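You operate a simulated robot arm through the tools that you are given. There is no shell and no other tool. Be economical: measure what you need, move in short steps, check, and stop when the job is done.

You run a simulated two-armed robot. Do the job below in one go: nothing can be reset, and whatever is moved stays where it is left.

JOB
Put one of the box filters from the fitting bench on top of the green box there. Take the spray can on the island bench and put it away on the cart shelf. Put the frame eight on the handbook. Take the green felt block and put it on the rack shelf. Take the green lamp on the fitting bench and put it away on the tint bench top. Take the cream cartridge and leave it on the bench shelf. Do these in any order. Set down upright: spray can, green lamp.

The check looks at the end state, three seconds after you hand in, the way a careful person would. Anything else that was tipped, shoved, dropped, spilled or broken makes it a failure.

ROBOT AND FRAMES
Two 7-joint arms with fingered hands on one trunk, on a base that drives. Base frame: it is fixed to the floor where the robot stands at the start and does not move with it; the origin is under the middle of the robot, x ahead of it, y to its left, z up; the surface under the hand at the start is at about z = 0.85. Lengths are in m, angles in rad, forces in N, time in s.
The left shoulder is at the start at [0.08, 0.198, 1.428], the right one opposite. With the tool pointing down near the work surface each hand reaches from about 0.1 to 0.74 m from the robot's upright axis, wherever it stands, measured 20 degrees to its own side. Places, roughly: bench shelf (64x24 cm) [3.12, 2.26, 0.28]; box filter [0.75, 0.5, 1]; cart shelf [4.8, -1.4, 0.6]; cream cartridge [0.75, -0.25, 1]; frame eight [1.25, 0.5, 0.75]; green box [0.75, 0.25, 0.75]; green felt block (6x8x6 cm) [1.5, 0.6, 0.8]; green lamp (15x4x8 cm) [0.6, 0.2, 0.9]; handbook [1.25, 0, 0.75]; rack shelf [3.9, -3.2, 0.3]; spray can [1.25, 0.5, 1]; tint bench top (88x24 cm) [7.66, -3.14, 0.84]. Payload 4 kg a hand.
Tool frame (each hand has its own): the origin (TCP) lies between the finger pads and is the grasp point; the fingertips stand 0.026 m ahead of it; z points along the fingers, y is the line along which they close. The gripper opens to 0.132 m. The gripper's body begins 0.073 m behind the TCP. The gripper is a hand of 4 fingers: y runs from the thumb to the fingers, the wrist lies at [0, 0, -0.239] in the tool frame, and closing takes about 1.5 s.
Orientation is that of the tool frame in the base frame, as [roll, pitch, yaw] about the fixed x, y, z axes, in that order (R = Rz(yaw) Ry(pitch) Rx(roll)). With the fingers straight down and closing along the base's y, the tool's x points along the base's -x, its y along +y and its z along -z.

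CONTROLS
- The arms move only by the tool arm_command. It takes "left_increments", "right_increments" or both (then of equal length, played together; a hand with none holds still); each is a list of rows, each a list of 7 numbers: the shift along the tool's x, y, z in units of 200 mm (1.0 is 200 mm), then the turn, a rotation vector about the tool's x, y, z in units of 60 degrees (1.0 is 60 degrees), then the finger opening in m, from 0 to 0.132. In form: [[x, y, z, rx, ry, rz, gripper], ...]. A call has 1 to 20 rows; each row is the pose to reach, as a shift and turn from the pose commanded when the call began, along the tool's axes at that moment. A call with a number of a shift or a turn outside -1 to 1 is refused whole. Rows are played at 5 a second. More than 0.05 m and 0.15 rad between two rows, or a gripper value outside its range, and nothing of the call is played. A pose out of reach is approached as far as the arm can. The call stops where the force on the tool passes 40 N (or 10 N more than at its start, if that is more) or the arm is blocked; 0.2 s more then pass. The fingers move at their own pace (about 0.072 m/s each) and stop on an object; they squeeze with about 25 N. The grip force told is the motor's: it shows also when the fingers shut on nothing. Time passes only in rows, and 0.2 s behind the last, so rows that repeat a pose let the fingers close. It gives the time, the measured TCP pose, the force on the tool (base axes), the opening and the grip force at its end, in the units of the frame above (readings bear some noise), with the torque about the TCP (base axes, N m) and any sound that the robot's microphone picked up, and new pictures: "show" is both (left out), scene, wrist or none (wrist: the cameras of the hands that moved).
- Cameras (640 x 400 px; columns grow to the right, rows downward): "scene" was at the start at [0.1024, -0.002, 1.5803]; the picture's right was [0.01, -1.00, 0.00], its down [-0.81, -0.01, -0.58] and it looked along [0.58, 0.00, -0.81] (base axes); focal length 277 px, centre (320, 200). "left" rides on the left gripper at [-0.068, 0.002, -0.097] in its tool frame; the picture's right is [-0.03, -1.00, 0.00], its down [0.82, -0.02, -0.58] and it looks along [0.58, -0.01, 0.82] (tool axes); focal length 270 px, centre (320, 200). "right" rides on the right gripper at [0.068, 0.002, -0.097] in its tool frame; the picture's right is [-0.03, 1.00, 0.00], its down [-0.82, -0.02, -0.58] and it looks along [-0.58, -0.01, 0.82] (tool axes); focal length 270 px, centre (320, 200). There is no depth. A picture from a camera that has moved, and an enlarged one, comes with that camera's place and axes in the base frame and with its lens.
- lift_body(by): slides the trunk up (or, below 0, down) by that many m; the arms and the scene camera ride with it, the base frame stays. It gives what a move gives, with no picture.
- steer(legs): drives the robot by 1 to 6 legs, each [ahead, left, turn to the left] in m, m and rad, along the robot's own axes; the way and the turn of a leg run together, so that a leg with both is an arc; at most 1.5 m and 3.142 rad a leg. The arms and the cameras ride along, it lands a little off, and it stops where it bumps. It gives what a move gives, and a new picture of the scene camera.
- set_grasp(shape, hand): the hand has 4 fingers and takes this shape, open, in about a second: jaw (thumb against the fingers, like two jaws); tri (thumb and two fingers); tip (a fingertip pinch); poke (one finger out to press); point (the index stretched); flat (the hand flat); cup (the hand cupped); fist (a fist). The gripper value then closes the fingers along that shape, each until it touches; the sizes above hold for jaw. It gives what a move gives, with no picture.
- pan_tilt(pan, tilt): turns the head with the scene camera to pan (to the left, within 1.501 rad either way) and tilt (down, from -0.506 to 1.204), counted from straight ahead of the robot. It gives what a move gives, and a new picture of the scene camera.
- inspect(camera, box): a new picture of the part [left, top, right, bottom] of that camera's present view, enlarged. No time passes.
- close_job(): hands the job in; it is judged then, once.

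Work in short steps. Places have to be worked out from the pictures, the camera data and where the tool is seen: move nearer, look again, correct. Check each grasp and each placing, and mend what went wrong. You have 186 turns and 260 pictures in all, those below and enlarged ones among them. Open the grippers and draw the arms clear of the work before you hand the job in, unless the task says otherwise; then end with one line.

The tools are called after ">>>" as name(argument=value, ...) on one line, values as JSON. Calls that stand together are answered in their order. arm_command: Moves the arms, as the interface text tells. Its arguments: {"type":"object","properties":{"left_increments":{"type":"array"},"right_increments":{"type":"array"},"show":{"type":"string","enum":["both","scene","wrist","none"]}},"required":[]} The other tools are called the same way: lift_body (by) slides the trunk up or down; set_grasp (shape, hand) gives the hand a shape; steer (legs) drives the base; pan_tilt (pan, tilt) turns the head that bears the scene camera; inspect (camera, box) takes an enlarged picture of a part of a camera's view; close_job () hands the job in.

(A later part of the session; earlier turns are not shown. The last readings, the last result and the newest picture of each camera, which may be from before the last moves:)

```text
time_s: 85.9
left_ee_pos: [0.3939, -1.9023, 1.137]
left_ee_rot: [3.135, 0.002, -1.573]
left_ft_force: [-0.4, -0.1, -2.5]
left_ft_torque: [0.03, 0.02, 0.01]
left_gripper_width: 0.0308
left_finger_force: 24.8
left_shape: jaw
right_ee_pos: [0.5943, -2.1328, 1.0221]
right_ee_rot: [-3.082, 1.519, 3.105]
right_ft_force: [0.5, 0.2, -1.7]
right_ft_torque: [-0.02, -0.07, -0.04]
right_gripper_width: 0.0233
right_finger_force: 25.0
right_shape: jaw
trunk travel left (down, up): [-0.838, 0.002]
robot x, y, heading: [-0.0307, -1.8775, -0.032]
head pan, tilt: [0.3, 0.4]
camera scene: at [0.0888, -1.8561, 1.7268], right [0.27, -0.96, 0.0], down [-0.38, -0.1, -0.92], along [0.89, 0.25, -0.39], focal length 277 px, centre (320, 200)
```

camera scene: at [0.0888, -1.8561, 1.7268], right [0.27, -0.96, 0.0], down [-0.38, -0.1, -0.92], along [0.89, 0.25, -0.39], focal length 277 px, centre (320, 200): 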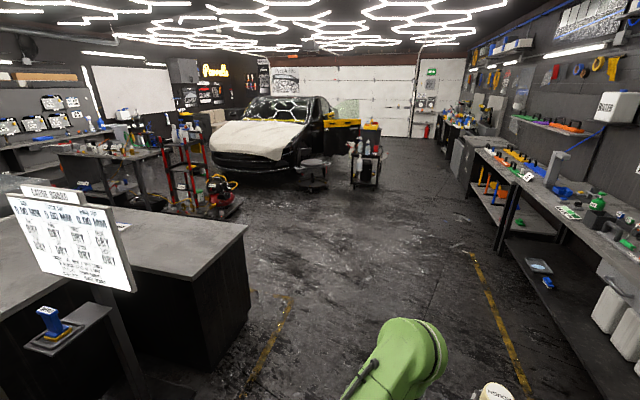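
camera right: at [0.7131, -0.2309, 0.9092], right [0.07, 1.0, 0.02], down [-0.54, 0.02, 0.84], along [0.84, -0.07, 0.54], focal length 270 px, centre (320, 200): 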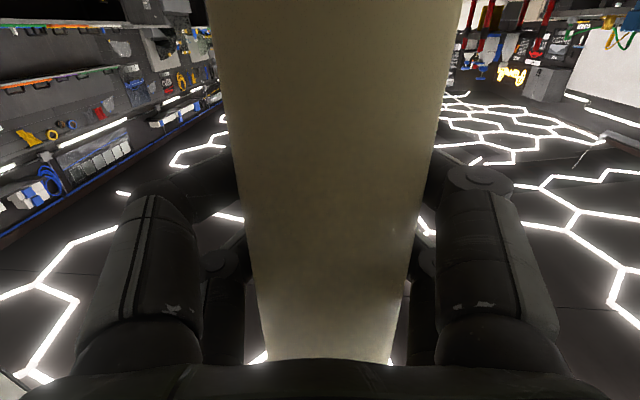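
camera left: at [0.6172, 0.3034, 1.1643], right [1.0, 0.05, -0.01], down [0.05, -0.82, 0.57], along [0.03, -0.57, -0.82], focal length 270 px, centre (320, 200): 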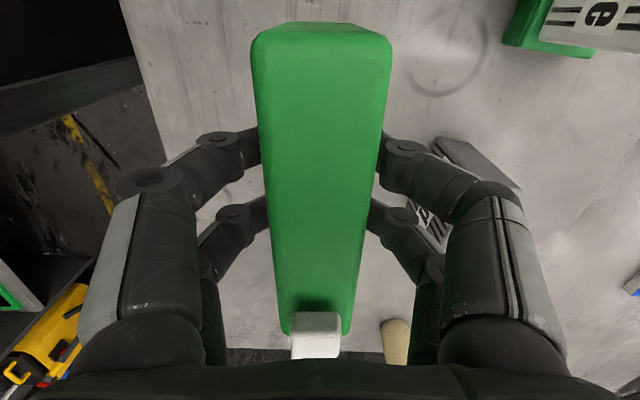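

Clear aisle. Drive ahead 2.4 m and turn left to face the gauge bench.

>>> steer(legs=[[0, 0, 0.032], [1.4, 0.2, 0], [0.85, 0, 0], [0, 0, 1.2]])

>>> inspect(camera="scene", box=[0, 60, 320, 260])

```text
time_s: 100.3
left_ee_pos: [2.3738, -1.297, 1.1371]
left_ee_rot: [3.135, 0.004, -0.355]
left_ft_force: [0.1, -0.3, -3.1]
left_ft_torque: [0.01, 0.0, -0.05]
left_gripper_width: 0.0303
left_finger_force: 25.3
left_shape: jaw
right_ee_pos: [2.6589, -1.1865, 1.0217]
right_ee_rot: [-3.081, 1.518, -1.96]
right_ft_force: [0.6, 0.0, -1.4]
right_ft_torque: [0.01, -0.02, -0.04]
right_gripper_width: 0.0232
right_finger_force: 25.2
right_shape: jaw
trunk travel left (down, up): [-0.838, 0.002]
robot x, y, heading: [2.2016, -1.6828, 1.187]
head pan, tilt: [0.3, 0.4]
camera scene: at [2.2225, -1.5673, 1.7268], right [1.0, -0.08, 0.0], down [-0.03, -0.39, -0.92], along [0.08, 0.92, -0.39], focal length 277 px, centre (320, 200)
```

scene: 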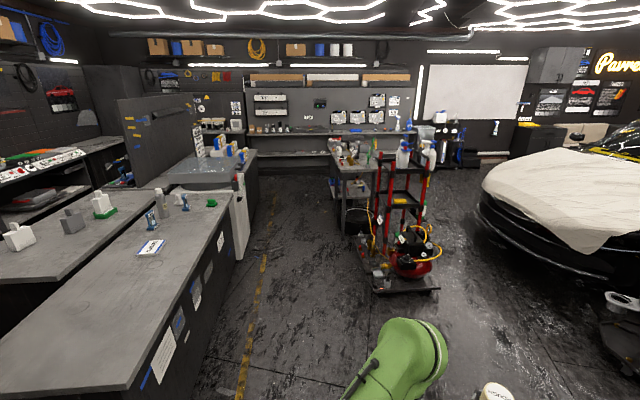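

```text
2.00 times, centred on (160, 160) of scene
camera zoom: at [2.2225, -1.5673, 1.7268], right [1.0, -0.08, 0.0], down [-0.03, -0.39, -0.92], along [0.08, 0.92, -0.39], focal length 553 px, centre (640, 280)
```

zoom: 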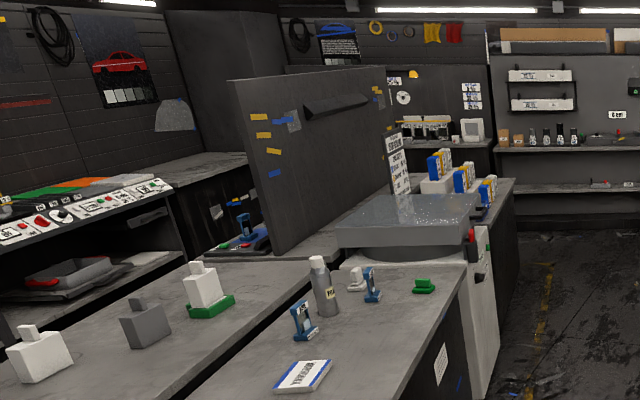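

Zoom on the frames' labels and the gauge bench's under-shelf.

>>> inspect(camera="scene", box=[130, 180, 230, 242])

>>> inspect(camera="scene", box=[320, 120, 460, 300])

```text
6.40 times, centred on (180, 211) of scene
camera zoom: at [2.2225, -1.5673, 1.7268], right [1.0, -0.08, 0.0], down [-0.03, -0.39, -0.92], along [0.08, 0.92, -0.39], focal length 1771 px, centre (1216, 130)
```

zoom: 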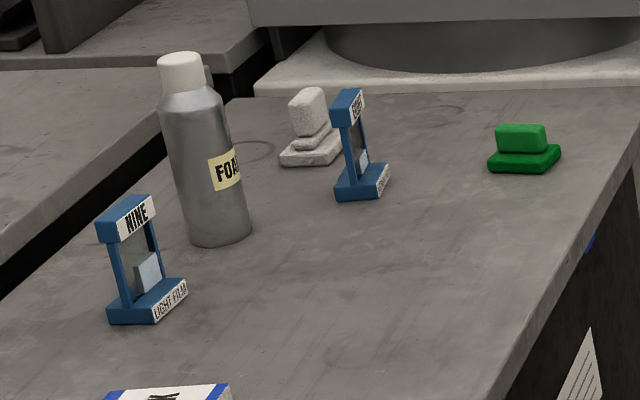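

```text
2.22 times, centred on (390, 210) of scene
camera zoom: at [2.2225, -1.5673, 1.7268], right [1.0, -0.08, 0.0], down [-0.03, -0.39, -0.92], along [0.08, 0.92, -0.39], focal length 615 px, centre (164, 178)
```

zoom: 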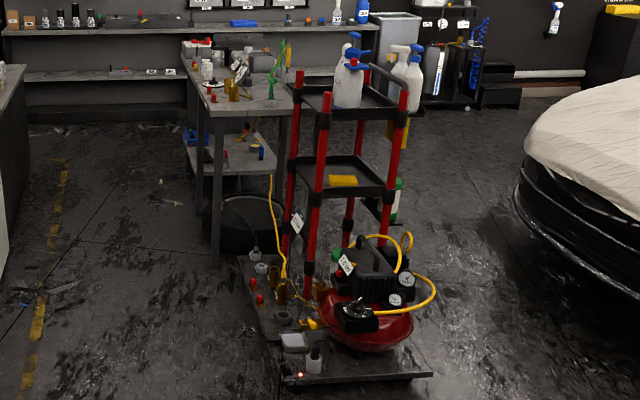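

Labels: the near frame is NINE, the far one (1.23,0.48) is EIGHT; felt block stands at the far edge. The bench shelf seems to be under the gauge bench; drive up the aisle for a closer look.

>>> steer(legs=[[0, 0, 0.384], [1.3, 0, 0], [1.1, 0, 0]])

>>> pan_tilt(pan=-0.4, tilt=0.6)

```text
time_s: 113.3
left_ee_pos: [2.184, 1.1519, 1.1382]
left_ee_rot: [3.139, 0.002, 0.052]
left_ft_force: [-0.6, -0.1, -2.7]
left_ft_torque: [0.03, 0.04, 0.0]
left_gripper_width: 0.0303
left_finger_force: 25.2
left_shape: jaw
right_ee_pos: [2.4028, 1.3652, 1.022]
right_ee_rot: [-3.076, 1.519, -1.553]
right_ft_force: [-0.2, -0.9, -2.3]
right_ft_torque: [0.04, -0.01, -0.01]
right_gripper_width: 0.023
right_finger_force: 25.1
right_shape: jaw
trunk travel left (down, up): [-0.838, 0.002]
robot x, y, heading: [2.1804, 0.7294, 1.596]
head pan, tilt: [0.3, 0.4]
camera scene: at [2.1495, 0.842, 1.7269], right [0.95, 0.32, 0.0], down [0.12, -0.37, -0.92], along [-0.29, 0.87, -0.39], focal length 277 px, centre (320, 200)
```

scene: 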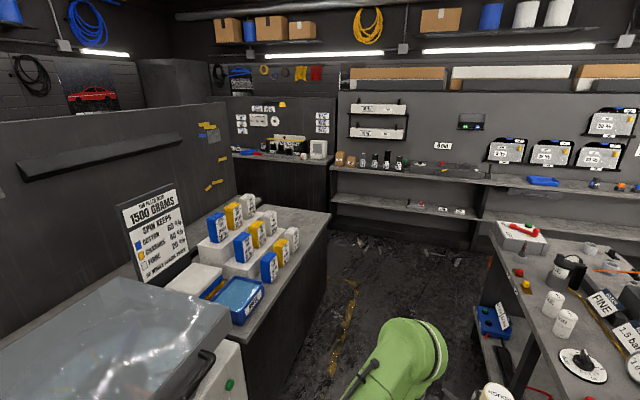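

```text
time_s: 114.4
left_ee_pos: [2.1832, 1.1534, 1.1372]
left_ee_rot: [3.136, 0.002, 0.05]
left_ft_force: [-0.1, -0.4, -3.5]
left_ft_torque: [0.01, 0.01, 0.0]
left_gripper_width: 0.0303
left_finger_force: 24.7
left_shape: jaw
right_ee_pos: [2.4021, 1.3665, 1.0225]
right_ee_rot: [-3.075, 1.517, -1.55]
right_ft_force: [-0.4, -0.1, -2.7]
right_ft_torque: [0.04, -0.02, 0.01]
right_gripper_width: 0.0232
right_finger_force: 24.7
right_shape: jaw
trunk travel left (down, up): [-0.838, 0.002]
robot x, y, heading: [2.1798, 0.7286, 1.593]
head pan, tilt: [-0.4, 0.6]
camera scene: at [2.2113, 0.8382, 1.7085], right [0.93, -0.37, 0.0], down [-0.21, -0.53, -0.82], along [0.3, 0.77, -0.57], focal length 277 px, centre (320, 200)
```

scene: 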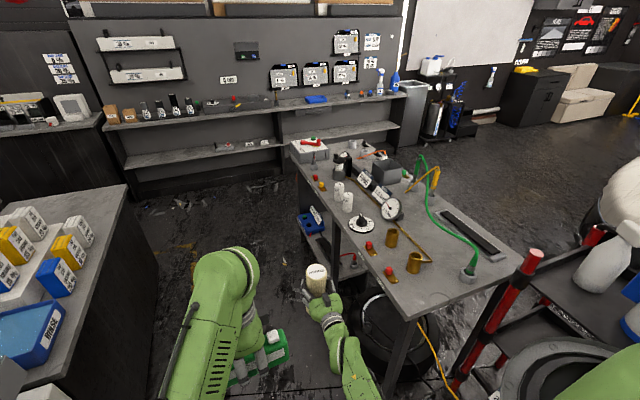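

The bench (x 2.70–3.24, y 1.3–2.63) leaves a narrow aisle on this side. I'll view the shelf from the +x side: back off and strafe right to (3.8,-0.4).

>>> steer(legs=[[-1.2, 0, -0.02], [0, -1.45, 0]])

>>> pan_tilt(pan=0.15, tilt=0.35)

```text
time_s: 127.3
left_ee_pos: [3.6711, -0.0319, 1.138]
left_ee_rot: [3.136, 0.001, 0.036]
left_ft_force: [0.7, 0.0, -3.3]
left_ft_torque: [-0.01, 0.0, 0.0]
left_gripper_width: 0.0303
left_finger_force: 25.4
left_shape: jaw
right_ee_pos: [3.8912, 0.1759, 1.0215]
right_ee_rot: [-3.063, 1.518, -1.55]
right_ft_force: [-0.5, -0.6, -1.4]
right_ft_torque: [0.04, -0.02, 0.0]
right_gripper_width: 0.0229
right_finger_force: 24.9
right_shape: jaw
trunk travel left (down, up): [-0.838, 0.002]
robot x, y, heading: [3.6629, -0.46, 1.581]
head pan, tilt: [-0.4, 0.6]
camera scene: at [3.6938, -0.3491, 1.7085], right [0.92, -0.38, 0.0], down [-0.21, -0.52, -0.82], along [0.31, 0.76, -0.57], focal length 277 px, centre (320, 200)
```

scene: 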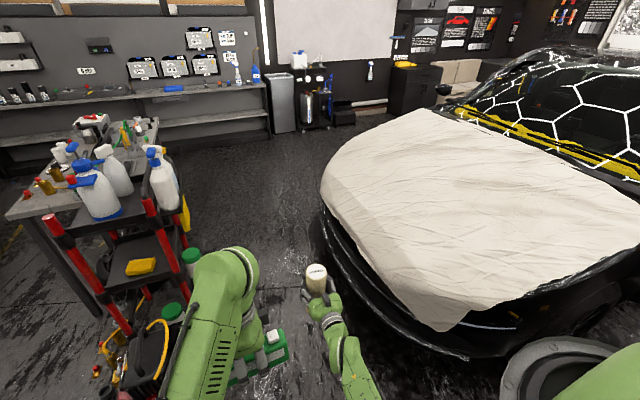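

```text
time_s: 128.3
left_ee_pos: [3.6727, -0.0322, 1.137]
left_ee_rot: [3.136, 0.003, 0.037]
left_ft_force: [-0.3, -0.3, -2.8]
left_ft_torque: [-0.01, 0.07, -0.01]
left_gripper_width: 0.0302
left_finger_force: 24.7
left_shape: jaw
right_ee_pos: [3.892, 0.1766, 1.0198]
right_ee_rot: [-3.084, 1.519, -1.572]
right_ft_force: [0.8, 0.4, -2.1]
right_ft_torque: [0.04, -0.02, -0.02]
right_gripper_width: 0.0229
right_finger_force: 25.4
right_shape: jaw
trunk travel left (down, up): [-0.838, 0.002]
robot x, y, heading: [3.6595, -0.4565, 1.58]
head pan, tilt: [0.15, 0.351]
camera scene: at [3.6471, -0.3389, 1.7313], right [0.99, 0.16, 0.0], down [0.05, -0.34, -0.94], along [-0.15, 0.93, -0.34], focal length 277 px, centre (320, 200)
```

scene: 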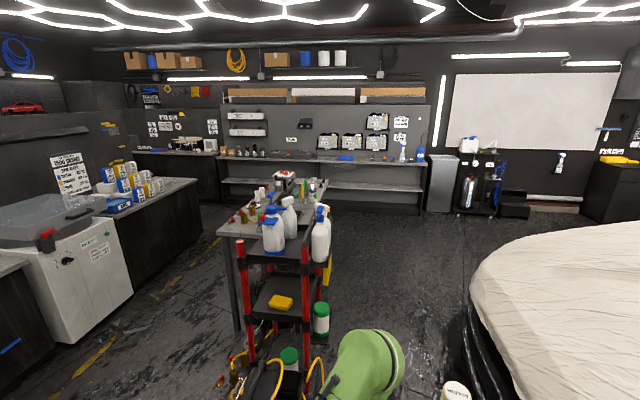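

The gap by the car is tight; I'll deliver the lamp to the tint bench first. Turn to +x, go to y≈-2.2, drive ahead and look.

>>> steer(legs=[[0, 0, -1.58], [0, -1.4, 0], [0, -0.35, 0], [1.4, 0, 0], [1.0, 0, 0]])

>>> pan_tilt(pan=-0.5, tilt=0.45)

```text
time_s: 152.2
left_ee_pos: [6.3893, -2.3496, 1.1365]
left_ee_rot: [3.137, 0.002, -1.598]
left_ft_force: [0.4, 0.0, -3.4]
left_ft_torque: [0.01, -0.04, 0.0]
left_gripper_width: 0.0302
left_finger_force: 24.8
left_shape: jaw
right_ee_pos: [6.5838, -2.5836, 1.0213]
right_ee_rot: [-3.076, 1.518, 3.086]
right_ft_force: [-0.4, -1.1, -2.0]
right_ft_torque: [0.0, -0.03, -0.02]
right_gripper_width: 0.0226
right_finger_force: 25.0
right_shape: jaw
trunk travel left (down, up): [-0.838, 0.002]
robot x, y, heading: [5.9652, -2.3131, -0.053]
head pan, tilt: [0.15, 0.351]
camera scene: at [6.0869, -2.309, 1.7314], right [0.1, -1.0, 0.0], down [-0.34, -0.03, -0.94], along [0.93, 0.09, -0.34], focal length 277 px, centre (320, 200)
```

scene: 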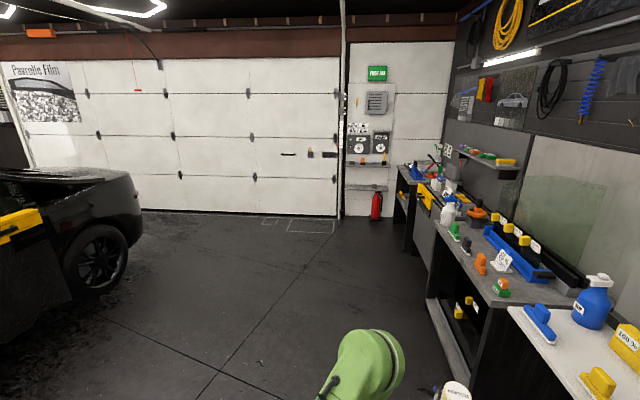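

```text
time_s: 153.2
left_ee_pos: [6.3896, -2.3499, 1.1365]
left_ee_rot: [3.137, 0.004, -1.598]
left_ft_force: [-0.3, 0.6, -3.6]
left_ft_torque: [0.03, 0.03, -0.02]
left_gripper_width: 0.0302
left_finger_force: 25.0
left_shape: jaw
right_ee_pos: [6.5848, -2.5822, 1.0211]
right_ee_rot: [-3.075, 1.516, 3.086]
right_ft_force: [-0.4, -0.2, -2.7]
right_ft_torque: [-0.04, -0.02, 0.02]
right_gripper_width: 0.0229
right_finger_force: 24.8
right_shape: jaw
trunk travel left (down, up): [-0.838, 0.002]
robot x, y, heading: [5.9678, -2.3157, -0.06]
head pan, tilt: [-0.499, 0.45]
camera scene: at [6.0747, -2.3662, 1.7221], right [-0.52, -0.85, 0.0], down [-0.37, 0.23, -0.9], along [0.77, -0.47, -0.44], focal length 277 px, centre (320, 200)
```

scene: 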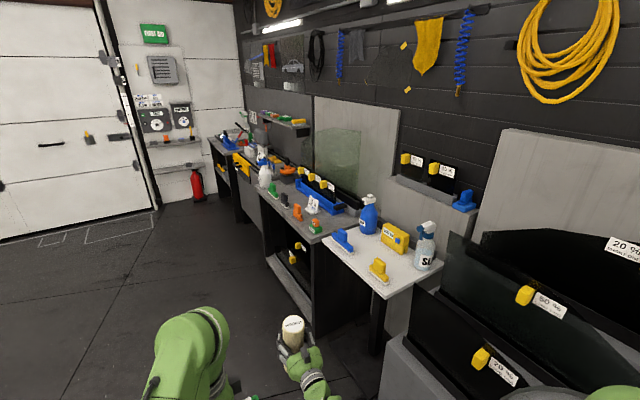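

Zoom on the tint bench top.

>>> inspect(camera="scene", box=[230, 140, 390, 240])

```text
4.00 times, centred on (310, 190) of scene
camera zoom: at [6.0747, -2.3662, 1.7221], right [-0.52, -0.85, 0.0], down [-0.37, 0.23, -0.9], along [0.77, -0.47, -0.44], focal length 1107 px, centre (360, 240)
```

zoom: 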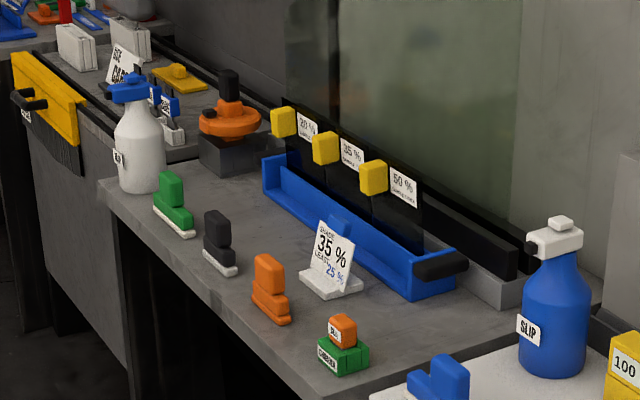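

Free spot for the lamp: behind the row of blocks, around (7.735,-3.185), between dark and green-white blocks. First retract and raise the right hand with the cartridge.

>>> arm_command(right_increments=[[-0.1, 0, -0.2, 0, 0, 0, 0], [-0.2, 0, -0.4, 0, 0, 0, 0], [-0.3, 0, -0.6, 0, 0, 0, 0], [-0.4, 0, -0.8, 0, 0, 0, 0], [-0.5, 0, -0.95, 0, 0, 0, 0], [-0.5, 0, -0.95, 0, 0, 0, 0]], show="none")

>>> steer(legs=[[0, 0, 0.06], [1.4, 0, 0], [0.38, 0, 0], [0, 0, -1.571]])

>>> pan_tilt(pan=0.0, tilt=0.75)

```text
time_s: 154.6
left_ee_pos: [6.3906, -2.3498, 1.1372]
left_ee_rot: [3.136, 0.003, -1.596]
left_ft_force: [0.1, 1.0, -3.2]
left_ft_torque: [0.01, -0.01, -0.01]
left_gripper_width: 0.0301
left_finger_force: 24.9
left_shape: jaw
right_ee_pos: [6.4022, -2.558, 1.1312]
right_ee_rot: [-3.077, 1.518, 3.083]
right_ft_force: [0.1, 0.2, -2.4]
right_ft_torque: [-0.03, -0.04, 0.01]
right_gripper_width: 0.0224
right_finger_force: 25.2
right_shape: jaw
trunk travel left (down, up): [-0.838, 0.002]
robot x, y, heading: [5.9664, -2.3156, -0.053]
head pan, tilt: [-0.499, 0.45]
```

```text
time_s: 167.9
left_ee_pos: [7.715, -2.7108, 1.1367]
left_ee_rot: [3.137, 0.002, -3.128]
left_ft_force: [-0.2, 0.3, -4.1]
left_ft_torque: [0.03, -0.01, 0.0]
left_gripper_width: 0.03
left_finger_force: 25.3
left_shape: jaw
right_ee_pos: [7.5081, -2.7306, 1.1314]
right_ee_rot: [-3.073, 1.516, 1.557]
right_ft_force: [0.1, -0.7, -2.0]
right_ft_torque: [-0.01, 0.02, -0.01]
right_gripper_width: 0.0226
right_finger_force: 24.8
right_shape: jaw
trunk travel left (down, up): [-0.838, 0.002]
robot x, y, heading: [7.732, -2.286, -1.589]
head pan, tilt: [-0.499, 0.45]
camera scene: at [7.6884, -2.3991, 1.7221], right [-0.87, 0.49, 0.0], down [0.21, 0.38, -0.9], along [-0.44, -0.78, -0.44], focal length 277 px, centre (320, 200)
```

scene: 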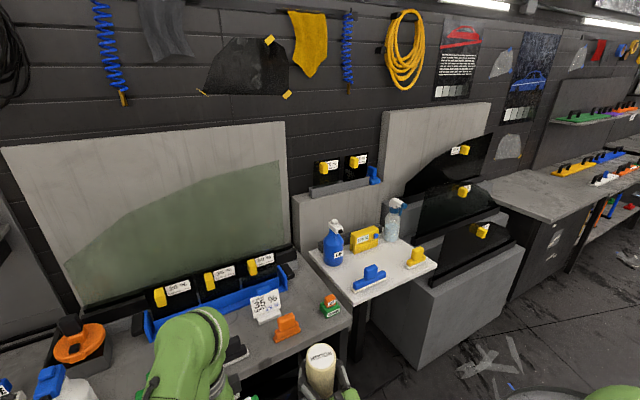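

```text
time_s: 168.8
left_ee_pos: [7.7153, -2.7102, 1.1369]
left_ee_rot: [3.137, 0.002, -3.126]
left_ft_force: [0.1, -1.2, -2.4]
left_ft_torque: [-0.02, -0.05, 0.0]
left_gripper_width: 0.0297
left_finger_force: 25.6
left_shape: jaw
right_ee_pos: [7.5073, -2.732, 1.1307]
right_ee_rot: [-3.078, 1.517, 1.55]
right_ft_force: [-0.2, 0.2, -2.4]
right_ft_torque: [-0.03, 0.01, -0.04]
right_gripper_width: 0.0222
right_finger_force: 24.5
right_shape: jaw
trunk travel left (down, up): [-0.838, 0.002]
robot x, y, heading: [7.7347, -2.2855, -1.585]
head pan, tilt: [0.0, 0.75]
camera scene: at [7.7319, -2.4017, 1.6957], right [-1.0, 0.01, 0.0], down [0.01, 0.68, -0.73], along [-0.01, -0.73, -0.68], focal length 277 px, centre (320, 200)
```

scene: 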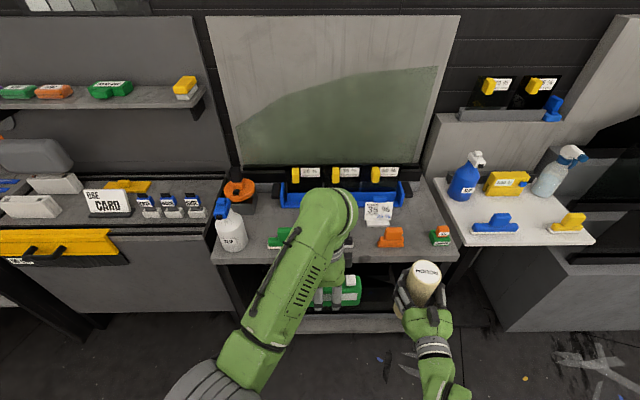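

Bench front y≈-2.99, tray front y≈-3.27. Drive ahead 0.25 and left 0.06, then view from straight above-ish.

>>> steer(legs=[[0.25, 0.06, 0.014]])

>>> pan_tilt(pan=0.0, tilt=1.05)

```text
time_s: 170.7
left_ee_pos: [7.7762, -2.9565, 1.138]
left_ee_rot: [-3.141, 0.003, -3.115]
left_ft_force: [0.2, -0.7, -3.6]
left_ft_torque: [-0.02, -0.04, 0.03]
left_gripper_width: 0.0297
left_finger_force: 24.6
left_shape: jaw
right_ee_pos: [7.57, -2.9799, 1.1325]
right_ee_rot: [-3.098, 1.521, 1.544]
right_ft_force: [-0.1, -0.3, -2.3]
right_ft_torque: [-0.01, 0.04, 0.05]
right_gripper_width: 0.0221
right_finger_force: 24.6
right_shape: jaw
trunk travel left (down, up): [-0.838, 0.002]
robot x, y, heading: [7.7902, -2.5378, -1.572]
head pan, tilt: [0.0, 0.75]
camera scene: at [7.7902, -2.6452, 1.6961], right [-1.0, 0.0, 0.0], down [0.0, 0.68, -0.73], along [0.0, -0.73, -0.68], focal length 277 px, centre (320, 200)
```

scene: 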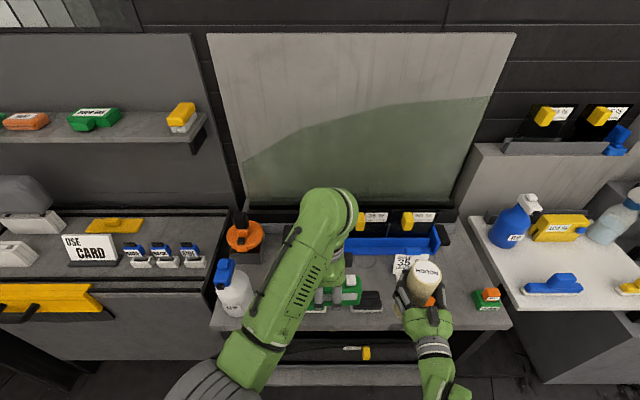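

```text
time_s: 171.5
left_ee_pos: [7.7774, -2.9609, 1.137]
left_ee_rot: [3.137, 0.003, -3.115]
left_ft_force: [-0.5, -0.8, -2.5]
left_ft_torque: [-0.03, -0.03, 0.0]
left_gripper_width: 0.03
left_finger_force: 25.0
left_shape: jaw
right_ee_pos: [7.5711, -2.9834, 1.1303]
right_ee_rot: [-3.08, 1.517, 1.563]
right_ft_force: [0.1, 0.0, -2.0]
right_ft_torque: [-0.04, 0.02, -0.02]
right_gripper_width: 0.0224
right_finger_force: 25.3
right_shape: jaw
trunk travel left (down, up): [-0.838, 0.002]
robot x, y, heading: [7.794, -2.5349, -1.572]
head pan, tilt: [0.0, 1.051]
camera scene: at [7.7917, -2.6348, 1.6731], right [-1.0, 0.0, 0.0], down [0.0, 0.87, -0.5], along [0.0, -0.5, -0.87], focal length 277 px, centre (320, 200)
```

scene: 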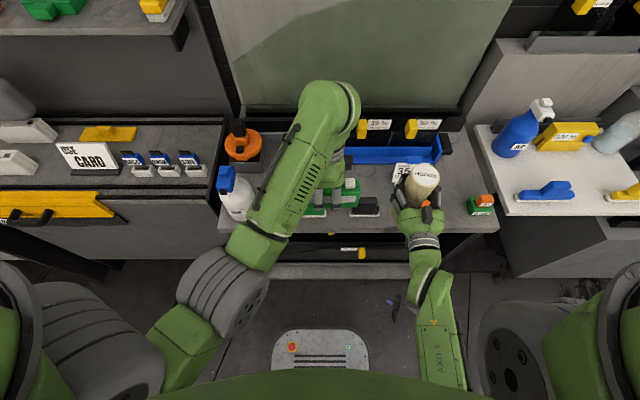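

>>> inspect(camera="scene", box=[270, 130, 430, 230])

>>> inspect(camera="left", box=[0, 0, 640, 400])

```text
4.00 times, centred on (350, 180) of scene
camera zoom: at [7.7917, -2.6348, 1.6731], right [-1.0, 0.0, 0.0], down [0.0, 0.87, -0.5], along [0.0, -0.5, -0.87], focal length 1107 px, centre (200, 280)
```

zoom: 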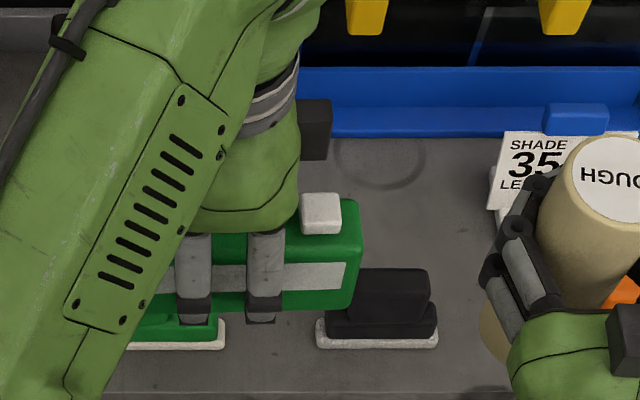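

```text
1.00 times, centred on (320, 200) of left (not enlarged: the box is as wide or as high as the picture)
camera zoom: at [7.8455, -2.958, 1.2326], right [0.05, -1.0, 0.0], down [-0.82, -0.04, 0.58], along [-0.57, -0.03, -0.82], focal length 270 px, centre (320, 200)
```

zoom: 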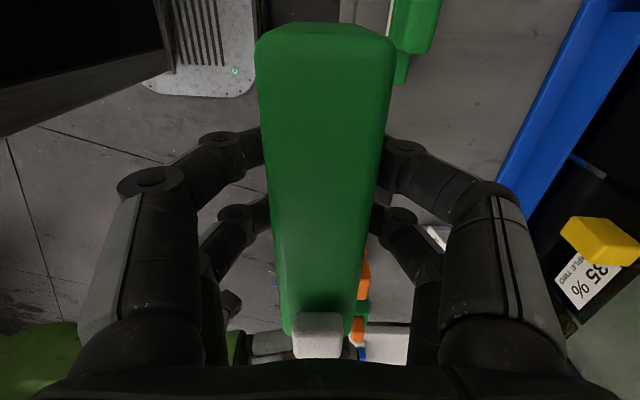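

Clear strip y −3.10…−3.266 at x≈7.77. Move the left hand forward 0.2 at height.

>>> arm_command(left_increments=[[0, -0.2, 0, 0, 0, 0, 0], [0, -0.4, 0, 0, 0, 0, 0], [0, -0.6, 0, 0, 0, 0, 0], [0.02, -0.8, 0, 0, 0, 0, 0], [0.03, -1.0, 0, 0, 0, 0, 0]], show="none")

>>> arm_command(left_increments=[[0, -0.11, 0.2, 0, 0, 0, 0], [0, -0.11, 0.4, 0, 0, 0, 0], [0, -0.11, 0.6, 0, 0, 0, 0], [0, -0.11, 0.8, 0, 0, 0, 0], [0, -0.11, 0.8, 0, 0, 0, 0]], show="both")

>>> inspect(camera="scene", box=[270, 110, 430, 210])

```text
time_s: 172.7
left_ee_pos: [7.7754, -3.1632, 1.1354]
left_ee_rot: [3.136, 0.003, -3.115]
left_ft_force: [-0.2, -0.6, -4.0]
left_ft_torque: [0.02, -0.03, 0.0]
left_gripper_width: 0.0299
left_finger_force: 25.2
left_shape: jaw
right_ee_pos: [7.5698, -2.9852, 1.1292]
right_ee_rot: [-3.091, 1.515, 1.551]
right_ft_force: [0.5, 0.4, -2.4]
right_ft_torque: [-0.04, 0.04, -0.03]
right_gripper_width: 0.0223
right_finger_force: 25.1
right_shape: jaw
trunk travel left (down, up): [-0.838, 0.002]
robot x, y, heading: [7.7928, -2.5326, -1.576]
head pan, tilt: [0.0, 1.051]
```

```text
time_s: 173.9
left_ee_pos: [7.7801, -3.1821, 0.9762]
left_ee_rot: [3.137, 0.002, -3.115]
left_ft_force: [0.4, -1.3, -2.6]
left_ft_torque: [-0.02, -0.03, -0.02]
left_gripper_width: 0.03
left_finger_force: 25.2
left_shape: jaw
right_ee_pos: [7.5717, -2.9843, 1.1305]
right_ee_rot: [-3.081, 1.516, 1.563]
right_ft_force: [0.5, -0.8, -2.9]
right_ft_torque: [-0.03, 0.0, -0.01]
right_gripper_width: 0.0222
right_finger_force: 25.2
right_shape: jaw
trunk travel left (down, up): [-0.838, 0.002]
robot x, y, heading: [7.7929, -2.5368, -1.57]
head pan, tilt: [0.0, 1.051]
camera scene: at [7.7916, -2.6359, 1.673], right [-1.0, 0.0, 0.0], down [0.0, 0.87, -0.5], along [0.0, -0.5, -0.87], focal length 277 px, centre (320, 200)
camera left: at [7.8472, -3.1797, 1.0726], right [0.05, -1.0, -0.01], down [-0.82, -0.04, 0.58], along [-0.57, -0.03, -0.82], focal length 270 px, centre (320, 200)
```

scene: 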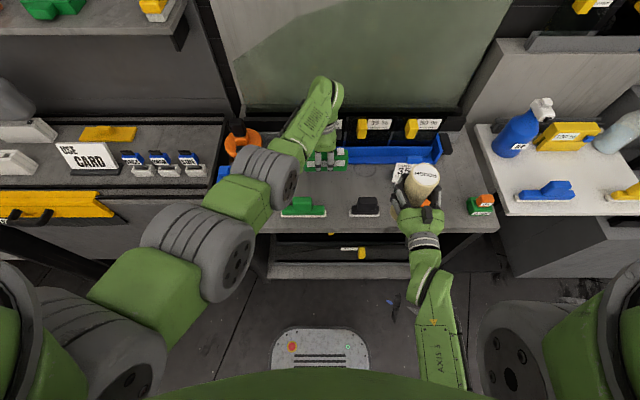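
left: 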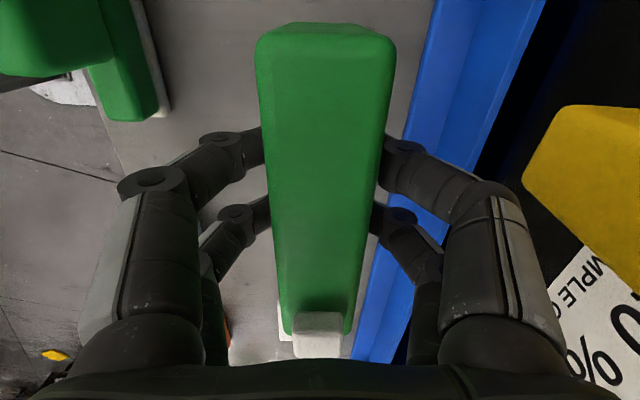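

```text
4.00 times, centred on (350, 160) of scene
camera zoom: at [7.7916, -2.6359, 1.673], right [-1.0, 0.0, 0.0], down [0.0, 0.87, -0.5], along [0.0, -0.5, -0.87], focal length 1107 px, centre (200, 360)
```

zoom: 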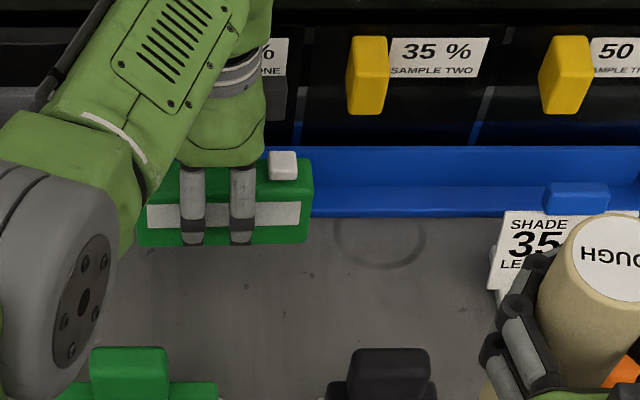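

Good position; shift 1.2 cm toward me and lower near the surface.

>>> arm_command(left_increments=[[0, 0.06, 0.1, 0, 0, 0, 0], [0, 0.06, 0.25, 0, 0, 0, 0], [0, 0.06, 0.34, 0, 0, 0, 0], [0, 0.06, 0.38, 0, 0, 0, 0], [0, 0.06, 0.395, 0, 0, 0, 0]], show="none")

>>> inspect(camera="scene", box=[270, 110, 430, 210])

```text
time_s: 175.1
left_ee_pos: [7.7829, -3.1578, 0.9046]
left_ee_rot: [3.138, 0.001, -3.116]
left_ft_force: [0.0, 0.1, -2.7]
left_ft_torque: [0.04, -0.03, 0.04]
left_gripper_width: 0.0296
left_finger_force: 24.8
left_shape: jaw
left hand out of reach, approached as far as the arm can: row 3, 4, 5
right_ee_pos: [7.5712, -2.9844, 1.1307]
right_ee_rot: [-3.075, 1.518, 1.566]
right_ft_force: [0.0, 0.1, -1.9]
right_ft_torque: [-0.05, -0.05, 0.0]
right_gripper_width: 0.0222
right_finger_force: 24.7
right_shape: jaw
trunk travel left (down, up): [-0.838, 0.002]
robot x, y, heading: [7.7916, -2.5368, -1.566]
head pan, tilt: [0.0, 1.051]
```

```text
4.00 times, centred on (350, 160) of scene
camera zoom: at [7.792, -2.6353, 1.6731], right [-1.0, 0.0, 0.0], down [0.0, 0.87, -0.5], along [0.0, -0.5, -0.87], focal length 1107 px, centre (200, 360)
```

zoom: 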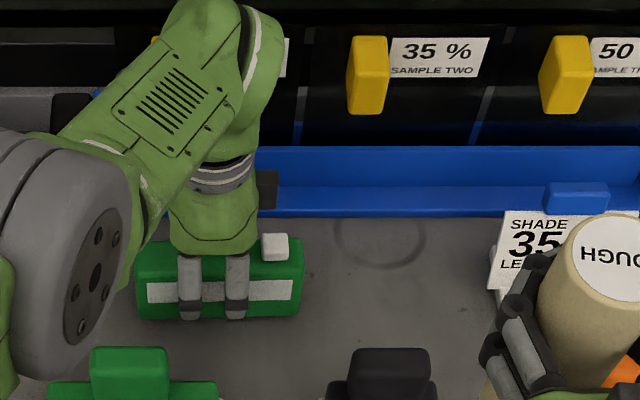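

Arm is at its low limit; use the trunk for the last centimetre.

>>> lift_body(by=-0.01)

```text
time_s: 175.7
left_ee_pos: [7.7829, -3.1567, 0.8975]
left_ee_rot: [-3.14, 0.002, -3.115]
left_ft_force: [1.0, 0.8, 8.2]
left_ft_torque: [0.0, 0.0, -0.04]
left_gripper_width: 0.0298
left_finger_force: 24.9
left_shape: jaw
right_ee_pos: [7.5712, -2.9823, 1.1219]
right_ee_rot: [-3.077, 1.517, 1.565]
right_ft_force: [-0.2, 0.2, -1.6]
right_ft_torque: [-0.01, 0.02, 0.0]
right_gripper_width: 0.0223
right_finger_force: 25.0
right_shape: jaw
trunk travel left (down, up): [-0.828, 0.012]
robot x, y, heading: [7.7901, -2.5341, -1.574]
head pan, tilt: [0.0, 1.051]
```

Contact at bench height 0.85. Release and rise.

>>> arm_command(left_increments=[[0, 0, 0, 0, 0, 0, 0.075], [0, 0, 0, 0, 0, 0, 0.075], [0, 0, 0, 0, 0, 0, 0.075], [0, 0, 0, 0, 0, 0, 0.075], [0, 0, -0.2, 0, 0, 0, 0.075], [0, 0, -0.45, 0, 0, 0, 0.075], [0, 0, -0.7, 0, 0, 0, 0.075], [0, 0, -0.9, 0, 0, 0, 0.075]], show="scene")

>>> inspect(camera="scene", box=[270, 110, 430, 210])

```text
time_s: 177.5
left_ee_pos: [7.77, -3.1935, 1.067]
left_ee_rot: [3.133, 0.006, -3.114]
left_ft_force: [0.1, -0.3, -1.0]
left_ft_torque: [0.0, -0.01, 0.01]
left_gripper_width: 0.0746
left_finger_force: 0.0
left_shape: jaw
left hand out of reach, approached as far as the arm can: row 6, 7, 8
right_ee_pos: [7.5705, -2.9831, 1.1206]
right_ee_rot: [-3.082, 1.517, 1.562]
right_ft_force: [0.0, 0.2, -2.3]
right_ft_torque: [-0.07, -0.01, 0.0]
right_gripper_width: 0.0222
right_finger_force: 25.4
right_shape: jaw
trunk travel left (down, up): [-0.828, 0.012]
robot x, y, heading: [7.791, -2.5389, -1.576]
head pan, tilt: [0.0, 1.051]
camera scene: at [7.7915, -2.634, 1.6631], right [-1.0, 0.0, 0.0], down [0.0, 0.87, -0.5], along [0.0, -0.5, -0.87], focal length 277 px, centre (320, 200)
```

scene: 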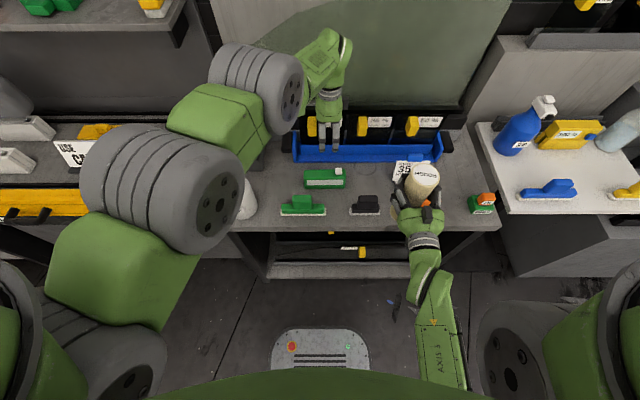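

```text
4.00 times, centred on (350, 160) of scene
camera zoom: at [7.7915, -2.634, 1.6631], right [-1.0, 0.0, 0.0], down [0.0, 0.87, -0.5], along [0.0, -0.5, -0.87], focal length 1107 px, centre (200, 360)
```

zoom: 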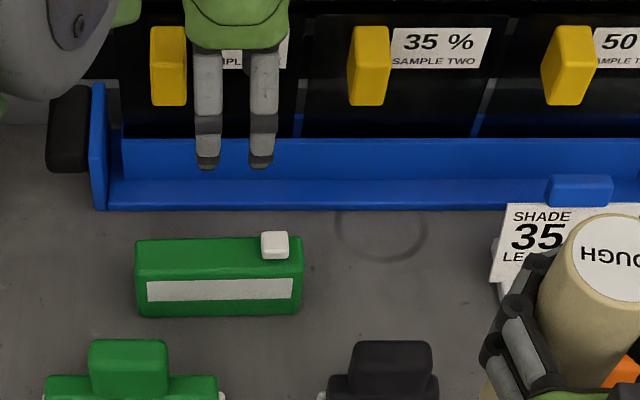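

Lamp stands upright on the tint bench. Back off, pull the left hand in, and head back along the aisle toward -x.

>>> steer(legs=[[-0.4, 0, 0], [0, 0, -1.571]])

>>> arm_command(left_increments=[[0, 0.2, 0, 0, 0, 0, 0.1], [0, 0.4, 0, 0, 0, 0, 0.1], [0, 0.6, 0, 0, 0, 0, 0.1], [0, 0.8, 0, 0, 0, 0, 0.1], [0, 1.0, 0, 0, 0, 0, 0.1]], show="none")

>>> pan_tilt(pan=0.0, tilt=0.4)

```text
time_s: 183.7
left_ee_pos: [7.1343, -2.1351, 1.0673]
left_ee_rot: [3.134, 0.003, 1.643]
left_ft_force: [-0.1, 0.3, 0.7]
left_ft_torque: [0.01, 0.02, -0.01]
left_gripper_width: 0.0744
left_finger_force: 0.0
left_shape: jaw
right_ee_pos: [7.3342, -1.9273, 1.1205]
right_ee_rot: [-3.073, 1.518, 0.042]
right_ft_force: [-0.6, -0.6, -2.6]
right_ft_torque: [-0.01, 0.02, 0.04]
right_gripper_width: 0.0222
right_finger_force: 25.4
right_shape: jaw
trunk travel left (down, up): [-0.828, 0.012]
robot x, y, heading: [7.7947, -2.1314, -3.099]
head pan, tilt: [0.0, 1.051]
camera scene: at [7.6955, -2.1357, 1.6631], right [-0.04, 1.0, 0.0], down [0.87, 0.04, -0.5], along [-0.5, -0.02, -0.87], focal length 277 px, centre (320, 200)
```

scene: 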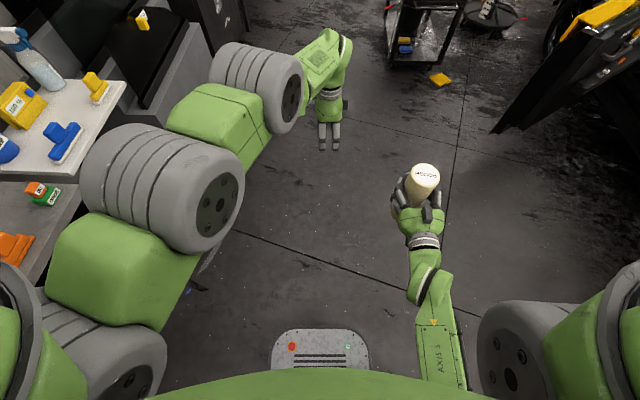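

```text
time_s: 184.9
left_ee_pos: [7.1544, -2.0903, 1.0496]
left_ee_rot: [3.131, 0.004, 1.642]
left_ft_force: [0.2, -0.3, 1.0]
left_ft_torque: [-0.02, -0.01, -0.02]
left_gripper_width: 0.0997
left_finger_force: 0.0
left_shape: jaw
left hand out of reach, approached as far as the arm can: row 1, 2, 3, 4, 5
right_ee_pos: [7.3357, -1.9273, 1.1204]
right_ee_rot: [-3.085, 1.516, 0.032]
right_ft_force: [0.9, -0.3, -1.9]
right_ft_torque: [0.0, 0.05, -0.04]
right_gripper_width: 0.0221
right_finger_force: 25.0
right_shape: jaw
trunk travel left (down, up): [-0.828, 0.012]
robot x, y, heading: [7.794, -2.1294, -3.096]
head pan, tilt: [0.0, 1.051]
```

```text
time_s: 185.9
left_ee_pos: [7.1561, -2.0914, 1.0495]
left_ee_rot: [3.131, 0.003, 1.641]
left_ft_force: [0.7, 0.0, 0.2]
left_ft_torque: [-0.04, -0.03, 0.04]
left_gripper_width: 0.0998
left_finger_force: 0.0
left_shape: jaw
right_ee_pos: [7.3355, -1.9274, 1.1207]
right_ee_rot: [-3.079, 1.516, 0.04]
right_ft_force: [0.2, -0.1, -1.6]
right_ft_torque: [0.01, 0.04, -0.02]
right_gripper_width: 0.0219
right_finger_force: 25.1
right_shape: jaw
trunk travel left (down, up): [-0.828, 0.012]
robot x, y, heading: [7.7931, -2.1301, -3.097]
head pan, tilt: [0.0, 0.4]
camera scene: at [7.6695, -2.1366, 1.7167], right [-0.04, 1.0, 0.0], down [0.39, 0.02, -0.92], along [-0.92, -0.04, -0.39], focal length 277 px, centre (320, 200)
```

scene: 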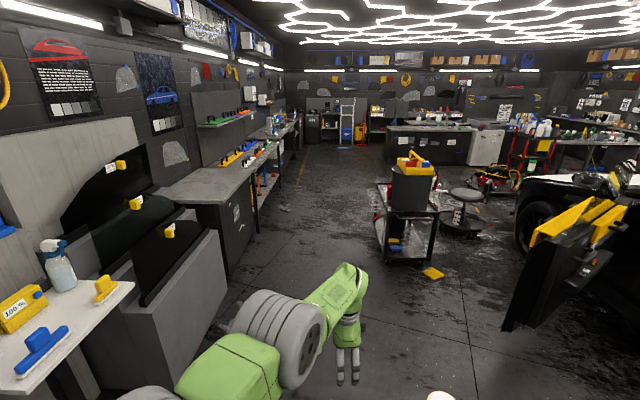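

Untwist the left wrist to neutral while here in the open.

>>> arm_command(left_increments=[[0, 0, 0, 0, 0, 0.14, 0.1], [0, 0, 0, 0, 0, 0.28, 0.1], [0, 0, 0, 0, 0, 0.42, 0.1], [0, 0, 0, 0, 0, 0.56, 0.1], [0, 0, 0, 0, 0, 0.7, 0.1], [0, 0, 0, 0, 0, 0.84, 0.1], [0, 0, 0, 0, 0, 0.98, 0.1]], show="none")

>>> arm_command(left_increments=[[0, 0, 0, 0, 0, 0.14, 0.1], [0, 0, 0, 0, 0, 0.28, 0.1], [0, 0, 0, 0, 0, 0.42, 0.1], [0, 0, 0, 0, 0, 0.54, 0.1]], show="none")

>>> arm_command(left_increments=[[0.2, 0, 0, 0, 0, 0, 0.1], [0.4, 0.1, 0, 0, 0, 0, 0.1], [0.6, 0.2, 0, 0, 0, 0, 0.1], [0.8, 0.3, 0, 0, 0, 0, 0.1], [1.0, 0.4, 0, 0, 0, 0, 0.1]], show="none")

>>> steer(legs=[[0, 0, -0.044], [1.4, 0.08, 0], [1.4, 0, 0], [1.4, 0, 0], [1.35, 0, 0], [0, 0, -1.571]])

```text
time_s: 187.5
left_ee_pos: [7.1542, -2.0913, 1.0489]
left_ee_rot: [3.132, -0.009, 0.614]
left_ft_force: [-0.6, 0.5, -0.2]
left_ft_torque: [-0.04, 0.02, 0.06]
left_gripper_width: 0.1
left_finger_force: 0.1
left_shape: jaw
left hand out of reach, approached as far as the arm can: row 3, 4, 5, 6, 7
right_ee_pos: [7.3347, -1.9279, 1.1202]
right_ee_rot: [-3.083, 1.515, 0.037]
right_ft_force: [-0.4, 0.5, -1.7]
right_ft_torque: [0.0, 0.05, -0.03]
right_gripper_width: 0.0223
right_finger_force: 24.5
right_shape: jaw
trunk travel left (down, up): [-0.828, 0.012]
robot x, y, heading: [7.795, -2.1284, -3.094]
head pan, tilt: [0.0, 0.4]
```

```text
time_s: 188.5
left_ee_pos: [7.1555, -2.0923, 1.049]
left_ee_rot: [3.137, -0.009, 0.049]
left_ft_force: [0.0, 0.6, 0.1]
left_ft_torque: [0.0, -0.01, 0.02]
left_gripper_width: 0.1
left_finger_force: 0.0
left_shape: jaw
right_ee_pos: [7.3354, -1.9269, 1.1209]
right_ee_rot: [-3.081, 1.516, 0.039]
right_ft_force: [-0.4, -1.0, -1.8]
right_ft_torque: [0.04, 0.05, -0.01]
right_gripper_width: 0.0221
right_finger_force: 25.1
right_shape: jaw
trunk travel left (down, up): [-0.828, 0.012]
robot x, y, heading: [7.7906, -2.1276, -3.098]
head pan, tilt: [0.0, 0.4]
```

```text
time_s: 189.7
left_ee_pos: [7.1655, -2.0764, 1.03]
left_ee_rot: [3.136, -0.011, 0.049]
left_ft_force: [0.9, 0.7, 0.4]
left_ft_torque: [0.02, -0.01, 0.0]
left_gripper_width: 0.0999
left_finger_force: 0.0
left_shape: jaw
left hand out of reach, approached as far as the arm can: row 1, 2, 3, 4, 5
right_ee_pos: [7.3349, -1.9278, 1.1203]
right_ee_rot: [-3.084, 1.516, 0.032]
right_ft_force: [0.1, 0.4, -2.1]
right_ft_torque: [0.04, 0.06, 0.0]
right_gripper_width: 0.0222
right_finger_force: 25.0
right_shape: jaw
trunk travel left (down, up): [-0.828, 0.012]
robot x, y, heading: [7.7919, -2.1255, -3.095]
head pan, tilt: [0.0, 0.4]
```

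```text
time_s: 220.6
left_ee_pos: [2.2843, -1.6409, 1.0301]
left_ee_rot: [3.136, -0.011, -1.551]
left_ft_force: [0.2, 0.2, 0.2]
left_ft_torque: [0.03, 0.01, 0.04]
left_gripper_width: 0.0998
left_finger_force: 0.0
left_shape: jaw
right_ee_pos: [2.4294, -1.8135, 1.1214]
right_ee_rot: [-3.075, 1.517, -1.559]
right_ft_force: [-0.3, -0.4, -1.6]
right_ft_torque: [0.08, 0.0, 0.02]
right_gripper_width: 0.0218
right_finger_force: 25.2
right_shape: jaw
trunk travel left (down, up): [-0.828, 0.012]
robot x, y, heading: [2.2152, -2.2662, 1.585]
head pan, tilt: [0.0, 0.4]
camera scene: at [2.2115, -2.1449, 1.7168], right [1.0, 0.01, 0.0], down [0.01, -0.39, -0.92], along [-0.01, 0.92, -0.39], focal length 277 px, centre (320, 200)
```

scene: 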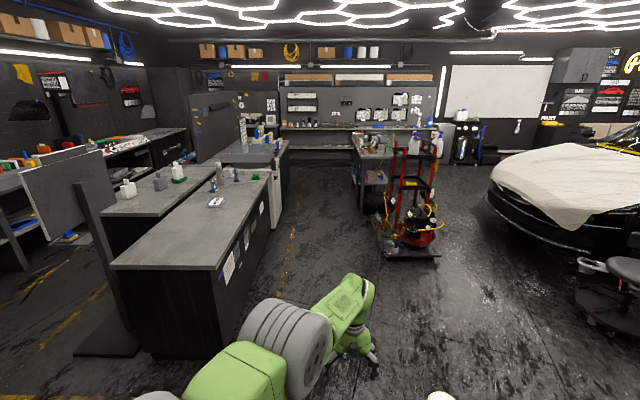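

Left arm sits in an awkward elbow-out pose; try moving it left/outward with a trial.

>>> arm_command(left_increments=[[0, 0.2, 0, 0, 0, 0, 0.1], [0, 0.4, 0, 0, 0, 0, 0.1], [0, 0.6, 0, 0, 0, 0, 0.1], [0, 0.8, 0, 0, 0, 0, 0.1], [0, 1.0, 0, 0, 0, 0, 0.1]], show="none")

>>> arm_command(left_increments=[[0.2, 0, 0, 0, 0, 0, 0.1], [0.4, 0, 0, 0, 0, 0, 0.1], [0.6, 0, 0, 0, 0, 0, 0.1], [0.8, 0, 0, 0, 0, 0, 0.1], [1.0, 0, 0, 0, 0, 0, 0.1]], show="scene")

```text
time_s: 221.8
left_ee_pos: [2.0923, -1.5901, 1.0019]
left_ee_rot: [3.138, -0.013, -1.552]
left_ft_force: [-0.2, 0.4, -0.5]
left_ft_torque: [-0.01, -0.02, 0.03]
left_gripper_width: 0.0999
left_finger_force: 0.0
left_shape: jaw
left hand out of reach, approached as far as the arm can: row 1, 2, 3, 4, 5
right_ee_pos: [2.4268, -1.8131, 1.121]
right_ee_rot: [-3.038, 1.517, -1.524]
right_ft_force: [-1.0, -0.1, -2.0]
right_ft_torque: [0.02, -0.04, -0.06]
right_gripper_width: 0.0218
right_finger_force: 24.9
right_shape: jaw
trunk travel left (down, up): [-0.828, 0.012]
robot x, y, heading: [2.2134, -2.2661, 1.584]
head pan, tilt: [0.0, 0.4]
```

```text
time_s: 223.0
left_ee_pos: [2.1104, -1.5999, 0.9786]
left_ee_rot: [3.135, -0.014, -1.551]
left_ft_force: [0.1, 0.1, 0.5]
left_ft_torque: [-0.01, -0.01, 0.0]
left_gripper_width: 0.0999
left_finger_force: 0.0
left_shape: jaw
left hand out of reach, approached as far as the arm can: row 1, 2, 3, 4, 5
right_ee_pos: [2.4295, -1.8139, 1.121]
right_ee_rot: [-3.079, 1.514, -1.564]
right_ft_force: [0.9, 0.3, -3.2]
right_ft_torque: [0.01, -0.01, 0.0]
right_gripper_width: 0.022
right_finger_force: 24.8
right_shape: jaw
trunk travel left (down, up): [-0.828, 0.012]
robot x, y, heading: [2.2145, -2.2633, 1.58]
head pan, tilt: [0.0, 0.4]
camera scene: at [2.212, -2.145, 1.7168], right [1.0, 0.01, 0.0], down [0.01, -0.39, -0.92], along [-0.01, 0.92, -0.39], focal length 277 px, centre (320, 200)
```

scene: 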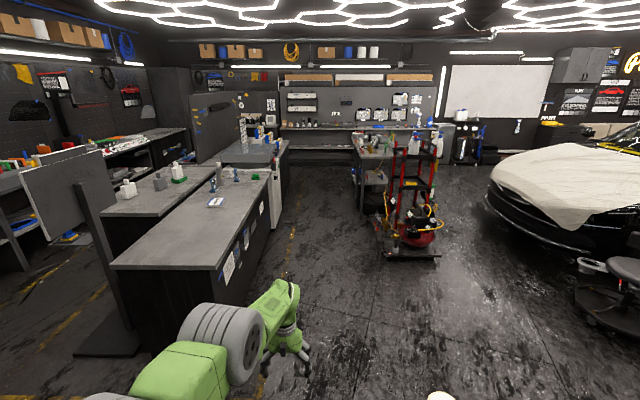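

Try retreating with the wrist turned as it was when the arm was comfortable.

>>> arm_command(left_increments=[[0, 0, 0.1, 0, 0, -0.14, 0.1], [0, 0, 0.2, 0, 0, -0.28, 0.1], [0, 0, 0.3, 0, 0, -0.42, 0.1], [0, 0, 0.4, 0, 0, -0.56, 0.1], [0.2, 0, 0.5, 0, 0, -0.56, 0.1], [0.4, 0, 0.6, 0, 0, -0.56, 0.1], [0.6, 0, 0.7, 0, 0, -0.56, 0.1], [0.8, 0, 0.7, 0, 0, -0.56, 0.1], [1.0, 0, 0.7, 0, 0, -0.56, 0.1]], show="none")

```text
time_s: 225.0
left_ee_pos: [2.1249, -1.7026, 0.7969]
left_ee_rot: [3.119, 0.003, -0.966]
left_ft_force: [0.1, 0.2, 0.2]
left_ft_torque: [0.0, 0.0, -0.01]
left_gripper_width: 0.0999
left_finger_force: 0.0
left_shape: jaw
left hand out of reach, approached as far as the arm can: row 3, 4, 6, 7, 8, 9
right_ee_pos: [2.4275, -1.8136, 1.1205]
right_ee_rot: [-3.086, 1.517, -1.569]
right_ft_force: [-0.3, 0.7, -1.2]
right_ft_torque: [0.06, -0.01, 0.03]
right_gripper_width: 0.0218
right_finger_force: 24.8
right_shape: jaw
trunk travel left (down, up): [-0.828, 0.012]
robot x, y, heading: [2.2141, -2.2657, 1.59]
head pan, tilt: [0.0, 0.4]
```

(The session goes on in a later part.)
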